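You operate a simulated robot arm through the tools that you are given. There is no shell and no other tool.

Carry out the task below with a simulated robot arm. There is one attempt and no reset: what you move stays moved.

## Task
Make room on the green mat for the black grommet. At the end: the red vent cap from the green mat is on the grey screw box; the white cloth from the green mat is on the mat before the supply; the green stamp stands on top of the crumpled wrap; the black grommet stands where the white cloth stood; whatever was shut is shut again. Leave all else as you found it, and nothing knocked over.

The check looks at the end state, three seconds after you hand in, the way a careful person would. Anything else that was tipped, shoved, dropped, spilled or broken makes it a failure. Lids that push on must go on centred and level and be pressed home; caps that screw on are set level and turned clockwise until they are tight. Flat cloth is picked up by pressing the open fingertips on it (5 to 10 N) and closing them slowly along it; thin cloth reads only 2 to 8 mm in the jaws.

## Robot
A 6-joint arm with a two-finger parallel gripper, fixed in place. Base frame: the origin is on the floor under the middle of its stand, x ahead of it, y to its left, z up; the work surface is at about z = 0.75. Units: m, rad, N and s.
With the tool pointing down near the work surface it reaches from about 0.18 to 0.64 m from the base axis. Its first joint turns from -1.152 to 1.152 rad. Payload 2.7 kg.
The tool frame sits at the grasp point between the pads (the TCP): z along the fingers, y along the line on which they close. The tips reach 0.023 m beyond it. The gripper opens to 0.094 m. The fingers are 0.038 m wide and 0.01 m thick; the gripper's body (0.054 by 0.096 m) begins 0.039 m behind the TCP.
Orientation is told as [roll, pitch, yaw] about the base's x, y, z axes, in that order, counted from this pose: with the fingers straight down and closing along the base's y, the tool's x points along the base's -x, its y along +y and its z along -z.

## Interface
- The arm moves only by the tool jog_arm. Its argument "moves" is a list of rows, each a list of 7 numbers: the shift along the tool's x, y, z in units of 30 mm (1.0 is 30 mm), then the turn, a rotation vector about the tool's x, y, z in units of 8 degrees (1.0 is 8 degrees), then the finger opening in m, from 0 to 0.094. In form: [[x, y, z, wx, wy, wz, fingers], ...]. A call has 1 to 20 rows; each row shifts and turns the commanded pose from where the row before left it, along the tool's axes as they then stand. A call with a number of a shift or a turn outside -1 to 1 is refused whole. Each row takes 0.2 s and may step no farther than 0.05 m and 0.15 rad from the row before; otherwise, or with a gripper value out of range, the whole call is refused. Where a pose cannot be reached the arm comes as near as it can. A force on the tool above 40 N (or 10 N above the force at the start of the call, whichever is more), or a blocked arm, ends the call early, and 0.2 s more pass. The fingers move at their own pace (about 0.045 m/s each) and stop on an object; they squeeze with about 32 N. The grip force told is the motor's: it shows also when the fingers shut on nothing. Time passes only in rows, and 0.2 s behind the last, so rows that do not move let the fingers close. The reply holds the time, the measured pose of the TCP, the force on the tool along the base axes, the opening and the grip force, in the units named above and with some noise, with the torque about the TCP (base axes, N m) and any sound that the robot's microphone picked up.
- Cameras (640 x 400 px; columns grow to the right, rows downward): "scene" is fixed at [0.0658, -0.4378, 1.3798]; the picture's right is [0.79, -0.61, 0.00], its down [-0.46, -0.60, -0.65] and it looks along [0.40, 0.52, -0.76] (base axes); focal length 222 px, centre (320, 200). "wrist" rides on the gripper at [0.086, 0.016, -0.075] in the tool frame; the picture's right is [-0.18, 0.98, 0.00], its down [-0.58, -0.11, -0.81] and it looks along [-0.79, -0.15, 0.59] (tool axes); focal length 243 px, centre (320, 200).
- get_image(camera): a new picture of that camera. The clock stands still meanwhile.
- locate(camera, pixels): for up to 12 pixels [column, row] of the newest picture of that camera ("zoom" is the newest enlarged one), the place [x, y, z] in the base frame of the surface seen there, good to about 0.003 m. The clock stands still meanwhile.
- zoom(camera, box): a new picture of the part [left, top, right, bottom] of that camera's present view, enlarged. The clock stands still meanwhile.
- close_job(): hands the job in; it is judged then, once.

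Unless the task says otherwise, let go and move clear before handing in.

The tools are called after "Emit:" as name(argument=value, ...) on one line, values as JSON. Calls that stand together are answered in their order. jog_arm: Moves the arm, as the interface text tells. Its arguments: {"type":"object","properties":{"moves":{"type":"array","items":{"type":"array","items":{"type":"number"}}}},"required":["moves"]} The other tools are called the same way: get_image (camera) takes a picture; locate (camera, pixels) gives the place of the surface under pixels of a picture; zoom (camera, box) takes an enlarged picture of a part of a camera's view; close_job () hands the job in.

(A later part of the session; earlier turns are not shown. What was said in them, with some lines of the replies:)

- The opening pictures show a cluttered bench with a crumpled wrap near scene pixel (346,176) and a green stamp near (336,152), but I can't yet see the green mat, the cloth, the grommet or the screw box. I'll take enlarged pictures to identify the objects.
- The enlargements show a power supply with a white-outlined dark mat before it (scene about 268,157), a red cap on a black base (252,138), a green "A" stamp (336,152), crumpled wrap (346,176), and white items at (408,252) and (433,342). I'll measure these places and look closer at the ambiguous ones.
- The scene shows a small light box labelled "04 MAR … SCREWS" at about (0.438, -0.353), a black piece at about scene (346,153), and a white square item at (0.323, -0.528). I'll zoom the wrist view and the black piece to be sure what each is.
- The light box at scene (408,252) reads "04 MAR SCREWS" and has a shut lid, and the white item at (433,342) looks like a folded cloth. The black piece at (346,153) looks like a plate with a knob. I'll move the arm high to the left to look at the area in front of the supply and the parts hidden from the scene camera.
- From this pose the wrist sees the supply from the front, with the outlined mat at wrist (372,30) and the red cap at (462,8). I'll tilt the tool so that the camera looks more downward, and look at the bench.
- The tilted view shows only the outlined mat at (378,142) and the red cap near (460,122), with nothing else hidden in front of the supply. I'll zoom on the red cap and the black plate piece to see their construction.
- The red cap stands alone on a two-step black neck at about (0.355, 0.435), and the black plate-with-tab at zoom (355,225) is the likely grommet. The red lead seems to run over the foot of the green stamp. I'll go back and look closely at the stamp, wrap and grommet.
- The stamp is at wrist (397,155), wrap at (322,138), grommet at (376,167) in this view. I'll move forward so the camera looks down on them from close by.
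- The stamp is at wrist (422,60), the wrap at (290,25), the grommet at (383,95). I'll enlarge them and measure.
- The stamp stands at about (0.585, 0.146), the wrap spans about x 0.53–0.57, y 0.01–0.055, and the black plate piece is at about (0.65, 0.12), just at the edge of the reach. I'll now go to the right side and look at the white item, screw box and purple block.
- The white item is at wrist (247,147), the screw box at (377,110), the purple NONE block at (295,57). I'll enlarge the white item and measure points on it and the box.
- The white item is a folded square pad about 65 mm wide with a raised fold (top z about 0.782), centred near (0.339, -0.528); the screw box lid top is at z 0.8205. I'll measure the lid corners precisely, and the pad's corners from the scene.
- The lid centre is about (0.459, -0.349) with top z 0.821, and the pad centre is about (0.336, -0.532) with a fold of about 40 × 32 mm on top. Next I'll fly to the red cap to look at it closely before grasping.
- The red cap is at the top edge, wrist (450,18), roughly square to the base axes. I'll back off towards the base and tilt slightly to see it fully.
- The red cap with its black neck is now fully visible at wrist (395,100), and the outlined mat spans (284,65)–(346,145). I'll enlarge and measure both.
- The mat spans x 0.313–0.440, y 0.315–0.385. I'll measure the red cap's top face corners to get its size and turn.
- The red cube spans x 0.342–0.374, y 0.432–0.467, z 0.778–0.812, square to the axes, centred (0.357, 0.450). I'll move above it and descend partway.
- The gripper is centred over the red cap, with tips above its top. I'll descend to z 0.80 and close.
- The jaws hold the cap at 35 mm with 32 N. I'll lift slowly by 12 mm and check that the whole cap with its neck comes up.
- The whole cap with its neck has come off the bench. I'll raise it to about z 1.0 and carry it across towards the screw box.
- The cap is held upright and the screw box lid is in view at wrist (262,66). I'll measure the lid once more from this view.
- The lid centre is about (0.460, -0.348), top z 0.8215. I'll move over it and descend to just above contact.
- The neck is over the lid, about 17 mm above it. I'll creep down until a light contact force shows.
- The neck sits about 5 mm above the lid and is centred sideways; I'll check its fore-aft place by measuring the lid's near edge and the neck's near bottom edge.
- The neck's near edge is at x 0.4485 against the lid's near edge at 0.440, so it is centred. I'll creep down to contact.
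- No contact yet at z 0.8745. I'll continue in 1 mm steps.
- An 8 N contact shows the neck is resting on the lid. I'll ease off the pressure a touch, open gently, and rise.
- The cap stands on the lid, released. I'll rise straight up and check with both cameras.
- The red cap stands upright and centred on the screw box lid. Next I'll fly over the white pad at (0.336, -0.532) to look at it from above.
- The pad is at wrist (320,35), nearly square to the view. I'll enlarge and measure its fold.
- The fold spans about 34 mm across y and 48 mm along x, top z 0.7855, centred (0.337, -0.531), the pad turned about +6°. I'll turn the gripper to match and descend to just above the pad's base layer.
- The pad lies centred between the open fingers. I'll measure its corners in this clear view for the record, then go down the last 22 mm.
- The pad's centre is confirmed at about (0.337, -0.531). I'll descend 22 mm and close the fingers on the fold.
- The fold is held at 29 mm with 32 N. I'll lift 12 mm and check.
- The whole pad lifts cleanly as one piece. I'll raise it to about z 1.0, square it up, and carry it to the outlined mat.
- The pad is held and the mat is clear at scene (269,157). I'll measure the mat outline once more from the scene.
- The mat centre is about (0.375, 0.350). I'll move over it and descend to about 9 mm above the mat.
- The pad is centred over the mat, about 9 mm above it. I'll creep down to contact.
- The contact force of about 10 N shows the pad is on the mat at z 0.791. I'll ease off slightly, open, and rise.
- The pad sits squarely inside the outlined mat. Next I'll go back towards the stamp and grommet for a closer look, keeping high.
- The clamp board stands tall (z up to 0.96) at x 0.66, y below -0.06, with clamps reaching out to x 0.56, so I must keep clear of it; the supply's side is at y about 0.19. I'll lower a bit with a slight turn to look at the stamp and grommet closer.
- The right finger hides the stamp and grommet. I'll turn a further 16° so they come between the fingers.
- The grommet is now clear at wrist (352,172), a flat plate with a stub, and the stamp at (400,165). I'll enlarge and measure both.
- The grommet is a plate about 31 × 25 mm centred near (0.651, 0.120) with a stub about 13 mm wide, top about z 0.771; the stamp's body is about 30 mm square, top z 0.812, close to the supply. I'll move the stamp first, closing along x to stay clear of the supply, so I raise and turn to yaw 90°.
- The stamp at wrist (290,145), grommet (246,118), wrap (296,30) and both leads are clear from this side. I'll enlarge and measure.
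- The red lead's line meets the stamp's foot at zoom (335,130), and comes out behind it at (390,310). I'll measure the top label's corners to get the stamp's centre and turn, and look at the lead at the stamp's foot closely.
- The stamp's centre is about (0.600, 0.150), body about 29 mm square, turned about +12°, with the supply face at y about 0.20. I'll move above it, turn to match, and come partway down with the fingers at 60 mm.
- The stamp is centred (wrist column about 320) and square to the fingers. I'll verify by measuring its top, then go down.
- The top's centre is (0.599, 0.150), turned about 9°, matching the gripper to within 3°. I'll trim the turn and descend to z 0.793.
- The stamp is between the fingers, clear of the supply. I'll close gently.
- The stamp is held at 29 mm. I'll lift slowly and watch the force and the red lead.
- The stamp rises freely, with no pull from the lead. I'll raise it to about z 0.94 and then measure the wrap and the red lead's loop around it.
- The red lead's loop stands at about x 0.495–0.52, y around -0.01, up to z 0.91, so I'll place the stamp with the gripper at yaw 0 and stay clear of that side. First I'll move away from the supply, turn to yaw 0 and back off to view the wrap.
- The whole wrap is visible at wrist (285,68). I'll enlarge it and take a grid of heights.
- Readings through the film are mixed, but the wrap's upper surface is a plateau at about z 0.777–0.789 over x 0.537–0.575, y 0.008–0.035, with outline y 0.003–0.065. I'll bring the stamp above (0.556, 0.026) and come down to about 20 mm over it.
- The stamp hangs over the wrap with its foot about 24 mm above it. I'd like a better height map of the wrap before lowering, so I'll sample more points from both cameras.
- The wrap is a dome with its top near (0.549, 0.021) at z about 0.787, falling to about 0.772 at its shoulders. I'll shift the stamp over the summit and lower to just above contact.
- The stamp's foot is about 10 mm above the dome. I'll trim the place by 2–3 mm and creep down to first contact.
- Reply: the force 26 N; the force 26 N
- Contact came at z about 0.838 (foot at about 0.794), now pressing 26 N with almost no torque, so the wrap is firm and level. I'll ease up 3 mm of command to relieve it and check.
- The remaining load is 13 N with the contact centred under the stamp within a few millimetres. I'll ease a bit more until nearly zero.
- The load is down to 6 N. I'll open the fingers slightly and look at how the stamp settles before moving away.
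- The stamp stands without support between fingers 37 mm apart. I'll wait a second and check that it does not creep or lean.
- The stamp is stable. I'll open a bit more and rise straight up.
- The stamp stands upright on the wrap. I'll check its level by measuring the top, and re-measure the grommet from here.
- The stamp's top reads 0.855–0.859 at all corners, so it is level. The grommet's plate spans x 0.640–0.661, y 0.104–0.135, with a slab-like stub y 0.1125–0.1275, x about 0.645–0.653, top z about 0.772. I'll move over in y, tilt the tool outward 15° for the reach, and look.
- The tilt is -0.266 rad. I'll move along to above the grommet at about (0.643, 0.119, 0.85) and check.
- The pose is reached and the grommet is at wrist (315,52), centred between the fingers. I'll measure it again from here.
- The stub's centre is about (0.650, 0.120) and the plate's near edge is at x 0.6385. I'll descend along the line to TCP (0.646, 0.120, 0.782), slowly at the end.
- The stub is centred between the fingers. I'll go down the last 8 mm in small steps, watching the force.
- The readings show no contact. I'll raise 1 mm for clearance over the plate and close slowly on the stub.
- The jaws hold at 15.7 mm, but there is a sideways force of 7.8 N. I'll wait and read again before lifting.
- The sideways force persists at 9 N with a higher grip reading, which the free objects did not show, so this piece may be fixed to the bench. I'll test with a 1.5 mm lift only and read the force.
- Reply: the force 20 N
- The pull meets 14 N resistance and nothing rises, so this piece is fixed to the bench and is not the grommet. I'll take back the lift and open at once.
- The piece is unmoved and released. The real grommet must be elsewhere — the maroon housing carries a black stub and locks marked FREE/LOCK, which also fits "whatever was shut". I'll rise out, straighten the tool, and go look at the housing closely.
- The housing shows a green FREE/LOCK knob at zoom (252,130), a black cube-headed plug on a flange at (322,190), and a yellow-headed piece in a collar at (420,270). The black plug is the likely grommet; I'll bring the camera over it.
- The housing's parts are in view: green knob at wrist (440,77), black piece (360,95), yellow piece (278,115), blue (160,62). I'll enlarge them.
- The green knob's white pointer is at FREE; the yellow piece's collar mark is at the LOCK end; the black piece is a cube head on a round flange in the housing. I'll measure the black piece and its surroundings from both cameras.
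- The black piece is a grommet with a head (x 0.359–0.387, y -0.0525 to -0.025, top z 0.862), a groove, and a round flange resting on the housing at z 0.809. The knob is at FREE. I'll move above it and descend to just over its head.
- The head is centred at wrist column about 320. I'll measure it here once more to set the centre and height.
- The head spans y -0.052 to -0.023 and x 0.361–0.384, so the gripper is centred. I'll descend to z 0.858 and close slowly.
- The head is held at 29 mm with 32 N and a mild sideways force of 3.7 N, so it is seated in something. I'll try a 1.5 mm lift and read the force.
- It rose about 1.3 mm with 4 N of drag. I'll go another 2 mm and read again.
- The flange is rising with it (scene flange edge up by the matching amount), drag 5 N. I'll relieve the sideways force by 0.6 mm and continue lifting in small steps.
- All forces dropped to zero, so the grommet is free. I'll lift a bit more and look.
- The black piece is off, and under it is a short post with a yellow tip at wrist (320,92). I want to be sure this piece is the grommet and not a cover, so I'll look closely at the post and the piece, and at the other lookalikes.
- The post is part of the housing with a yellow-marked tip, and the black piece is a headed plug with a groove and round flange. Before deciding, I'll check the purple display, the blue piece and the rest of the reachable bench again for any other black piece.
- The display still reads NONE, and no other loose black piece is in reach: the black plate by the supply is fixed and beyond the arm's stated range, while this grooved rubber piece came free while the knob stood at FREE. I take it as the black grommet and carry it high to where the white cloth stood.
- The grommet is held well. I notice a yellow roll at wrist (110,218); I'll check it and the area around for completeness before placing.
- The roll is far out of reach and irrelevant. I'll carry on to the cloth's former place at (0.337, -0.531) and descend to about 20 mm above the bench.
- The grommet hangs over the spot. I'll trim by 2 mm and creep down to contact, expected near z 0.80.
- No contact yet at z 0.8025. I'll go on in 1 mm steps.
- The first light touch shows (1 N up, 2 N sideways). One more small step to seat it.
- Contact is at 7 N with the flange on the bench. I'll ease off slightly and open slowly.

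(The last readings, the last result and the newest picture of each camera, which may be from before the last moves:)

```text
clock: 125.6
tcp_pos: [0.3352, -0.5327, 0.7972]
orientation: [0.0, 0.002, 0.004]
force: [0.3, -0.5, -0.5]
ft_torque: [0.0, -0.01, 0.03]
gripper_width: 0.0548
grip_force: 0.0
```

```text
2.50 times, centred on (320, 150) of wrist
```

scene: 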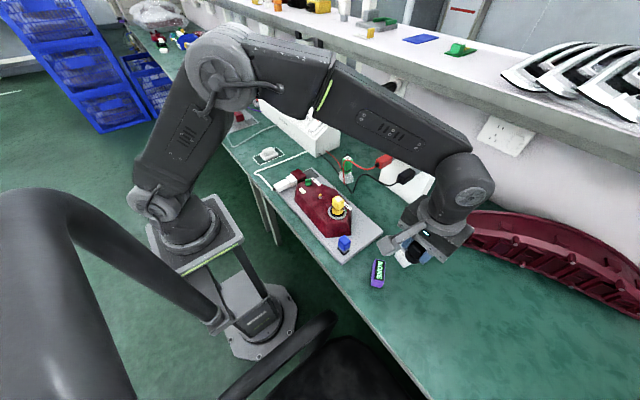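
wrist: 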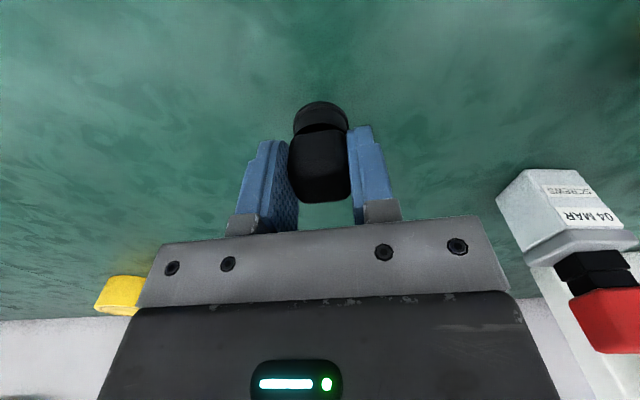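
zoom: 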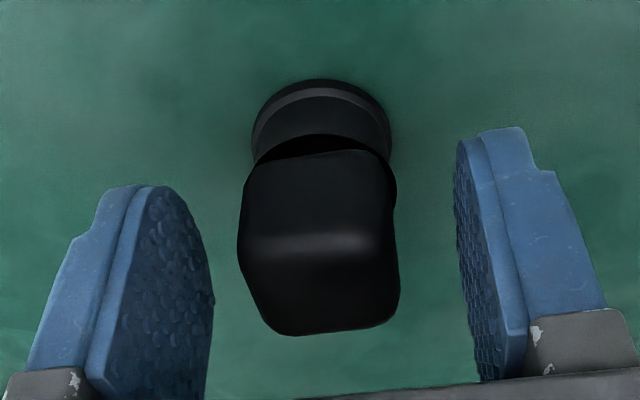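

The grommet stands upright by itself. I'll rise straight up and move back, then check the whole scene.

Emit:
jog_arm(moves=[[0, 0, -0.3, 0, 0, 0, 0.055], [0, 0, -0.8, 0, 0, 0, 0.055], [0, 0, -0.9, 0, 0, 0, 0.06], [0, 0, -0.9, 0, 0, 0, 0.06], [0, 0, -0.9, 0, 0, 0, 0.06], [0, 0, -0.9, 0, 0, 0, 0.06], [0, 0, -0.9, 0, 0, 0, 0.06], [0, 0.9, 0, 0, 0, 0, 0.06], [0, 0.9, 0, 0, 0, 0, 0.06], [0, 0.9, 0, 0, 0, 0, 0.06], [0, 0.9, 0, 0, 0, 0, 0.06], [0, 0.9, 0, 0, 0, 0, 0.06], [0, 0.9, 0, 0, 0, 0, 0.06], [0, 0.9, 0, 0, 0, 0, 0.06]])

Emit:
get_image(camera="scene")

Emit:
zoom(camera="scene", box=[390, 290, 480, 380])

Emit:
locate(camera="zoom", pixels=[[300, 200], [320, 170], [270, 200], [330, 230], [320, 215]])

```text
clock: 128.6
tcp_pos: [0.3338, -0.3432, 0.9664]
orientation: [0.0, 0.0, 0.004]
force: [0.4, 0.8, -0.2]
ft_torque: [-0.03, 0.02, -0.02]
gripper_width: 0.06
grip_force: 0.0
```

```text
taken
```

scene: 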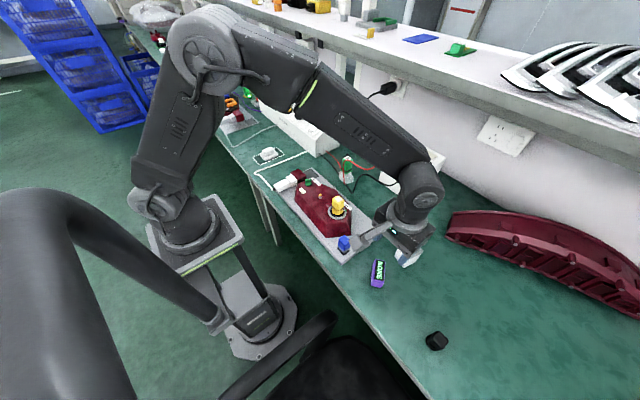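

```text
4.44 times, centred on (435, 335) of scene
```

zoom: 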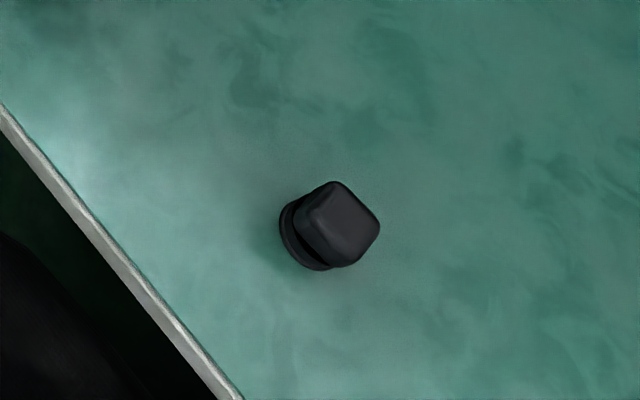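

```text
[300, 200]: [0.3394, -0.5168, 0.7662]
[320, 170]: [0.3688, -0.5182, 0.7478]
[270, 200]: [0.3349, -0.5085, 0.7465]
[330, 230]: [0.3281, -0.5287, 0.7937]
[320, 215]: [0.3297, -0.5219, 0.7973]
```

The grommet stands upright at about (0.336, -0.532), where the cloth stood. I'll return the arm high to its starting place and then inspect every item.

Emit:
jog_arm(moves=[[0, 0, -0.9, 0, 0, 0, 0.06], [0, 0, -0.9, 0, 0, 0, 0.07], [0, 0, -0.9, 0, 0, 0, 0.08], [0, 0, -0.8, 0, 0, 0, 0.094], [-0.26, 1, 0, 0, 0, 0, 0.094], [-0.26, 1, 0, 0, 0, 0, 0.094], [-0.26, 1, 0, 0, 0, 0, 0.094], [-0.26, 1, 0, 0, 0, 0, 0.094], [-0.26, 1, 0, 0, 0, 0, 0.094], [-0.26, 1, 0, 0, 0, 0, 0.094], [-0.26, 1, 0, 0, 0, 0, 0.094], [-0.26, 1, 0, 0, 0, 0, 0.094], [-0.26, 1, 0, 0, 0, 0, 0.094], [-0.26, 1, 0, 0, 0, 0, 0.094], [-0.26, 1, 0, 0, 0, 0, 0.094]])

Emit:
get_image(camera="scene")

Emit:
get_image(camera="wrist")

Emit:
zoom(camera="scene", box=[220, 110, 460, 260])

Emit:
zoom(camera="scene", box=[300, 200, 500, 390])

```text
clock: 131.8
tcp_pos: [0.4194, -0.0125, 1.0699]
orientation: [0.0, -0.001, 0.005]
force: [0.3, 0.5, -0.4]
ft_torque: [0.02, 0.01, -0.01]
gripper_width: 0.0941
grip_force: 0.1
```

```text
taken
```

scene: 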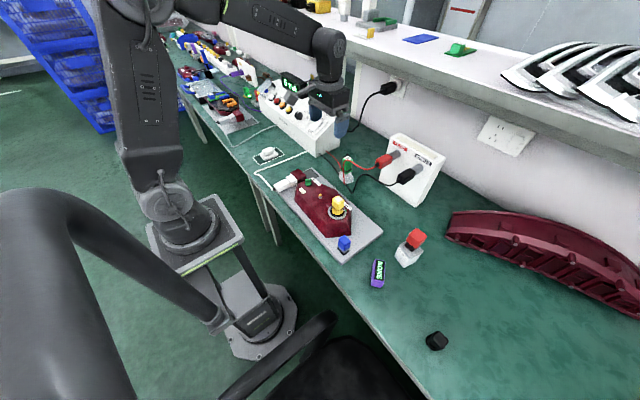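

```text
taken
```

wrist: 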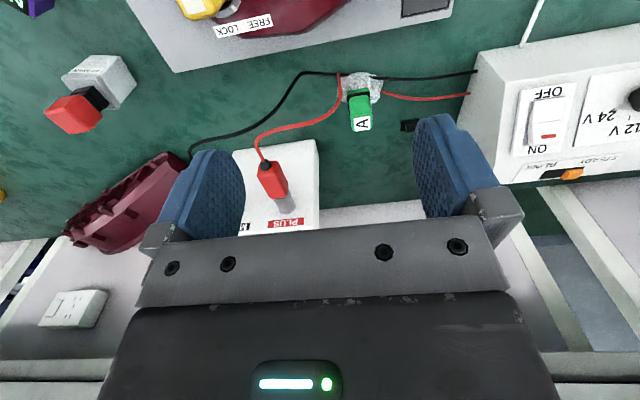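

```text
2.67 times, centred on (340, 185) of scene
```

zoom: 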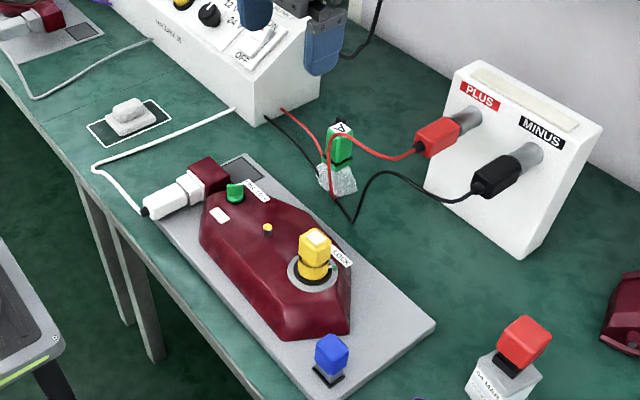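

```text
2.11 times, centred on (400, 295) of scene
```

zoom: 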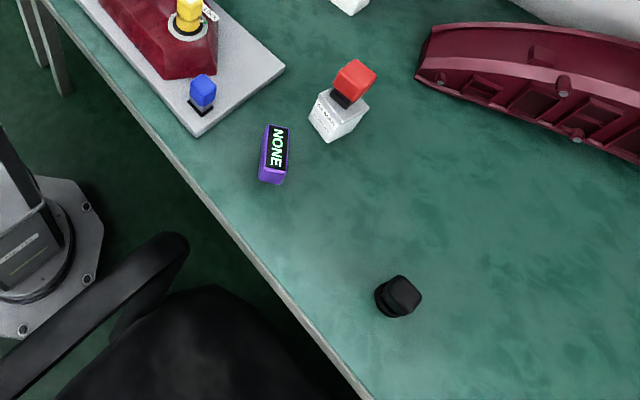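

All items are in place: pad on the outlined mat, stamp upright on the wrap, red cap on the screw box, and the grommet where the cloth stood; nothing else moved. I'll take one last close look at the stamp and the red cap before handing in.

Emit:
zoom(camera="scene", box=[325, 145, 375, 190])

Emit:
zoom(camera="scene", box=[385, 220, 440, 275])

Emit:
zoom(camera="scene", box=[240, 135, 300, 180])

Emit:
zoom(camera="scene", box=[280, 165, 360, 235])

```text
8.89 times, centred on (350, 168) of scene
```

zoom: 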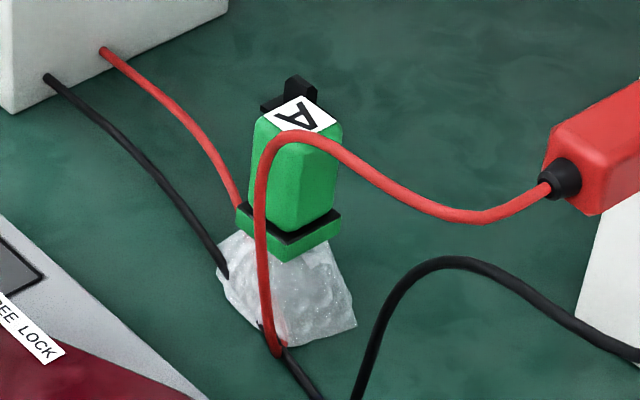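

```text
7.27 times, centred on (412, 248) of scene
```

zoom: 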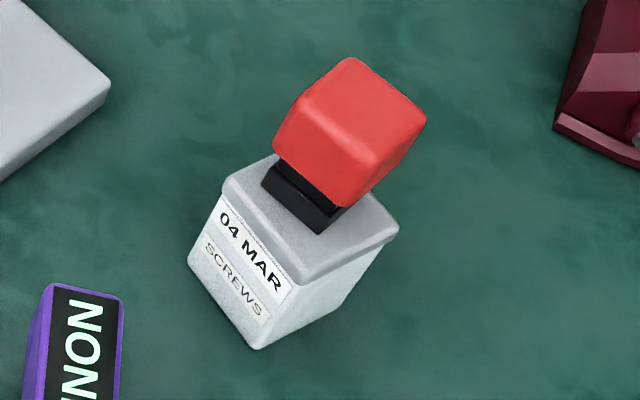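

```text
8.89 times, centred on (270, 158) of scene
```

zoom: 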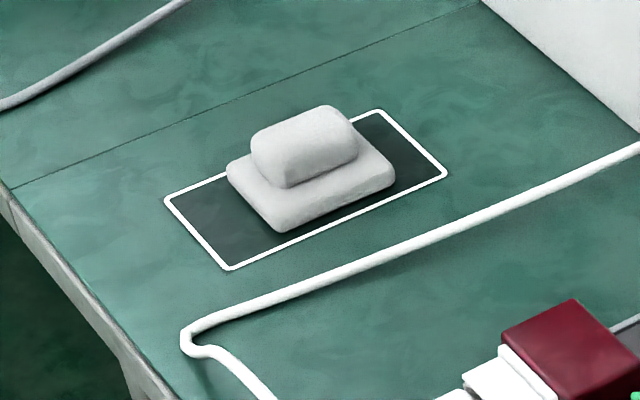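

```text
5.71 times, centred on (320, 200) of scene
```

zoom: 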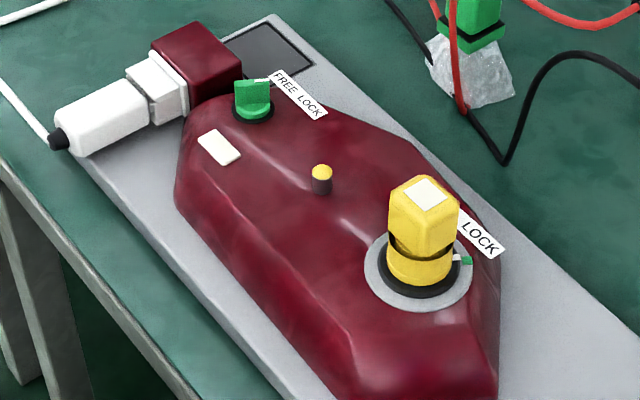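

The close pictures show the stamp upright on the wrap (290,170), the red cap level on the shut screw box (345,130), and the white cloth inside the mat outline (310,170). The housing is unchanged apart from the removed grommet, and the arm is clear with nothing in the jaws, so I'm handing in.

Emit:
close_job()

```text
The job is handed in.
```

The job is handed in. Everything was placed as asked, but I had to work out for myself which part was the black grommet.

| Item | Where it is now |
|---|---|
| Red vent cap | Upright and centred on the grey screw box; the lid stayed shut |
| White cloth | Inside the outlined mat before the supply |
| Green stamp | Upright and level on top of the crumpled wrap |
| Black grommet | Standing on its flange where the white cloth stood |

- **Which part is the grommet:** I took it to be the black plug on the maroon lamp housing. It pulled off a short post with a yellow tip, with about 5 N of drag. I saw no other loose black part within reach. If that plug was really a cover that should have stayed on, its post is now open and this is wrong.
- **An earlier wrong try:** I first gripped the black plate with a tab near the supply and pulled with about 14 N. It did not move, so I let go. It looks fixed to the bench and showed no change in the pictures.
- **Contact force:** The stamp pressed on the wrap with about 26 N for a moment before I eased off. The wrap looked unchanged afterwards.

Nothing was tipped or dropped. The green knob is still at FREE and the yellow piece at LOCK. The arm is back near its starting pose with the jaws empty.
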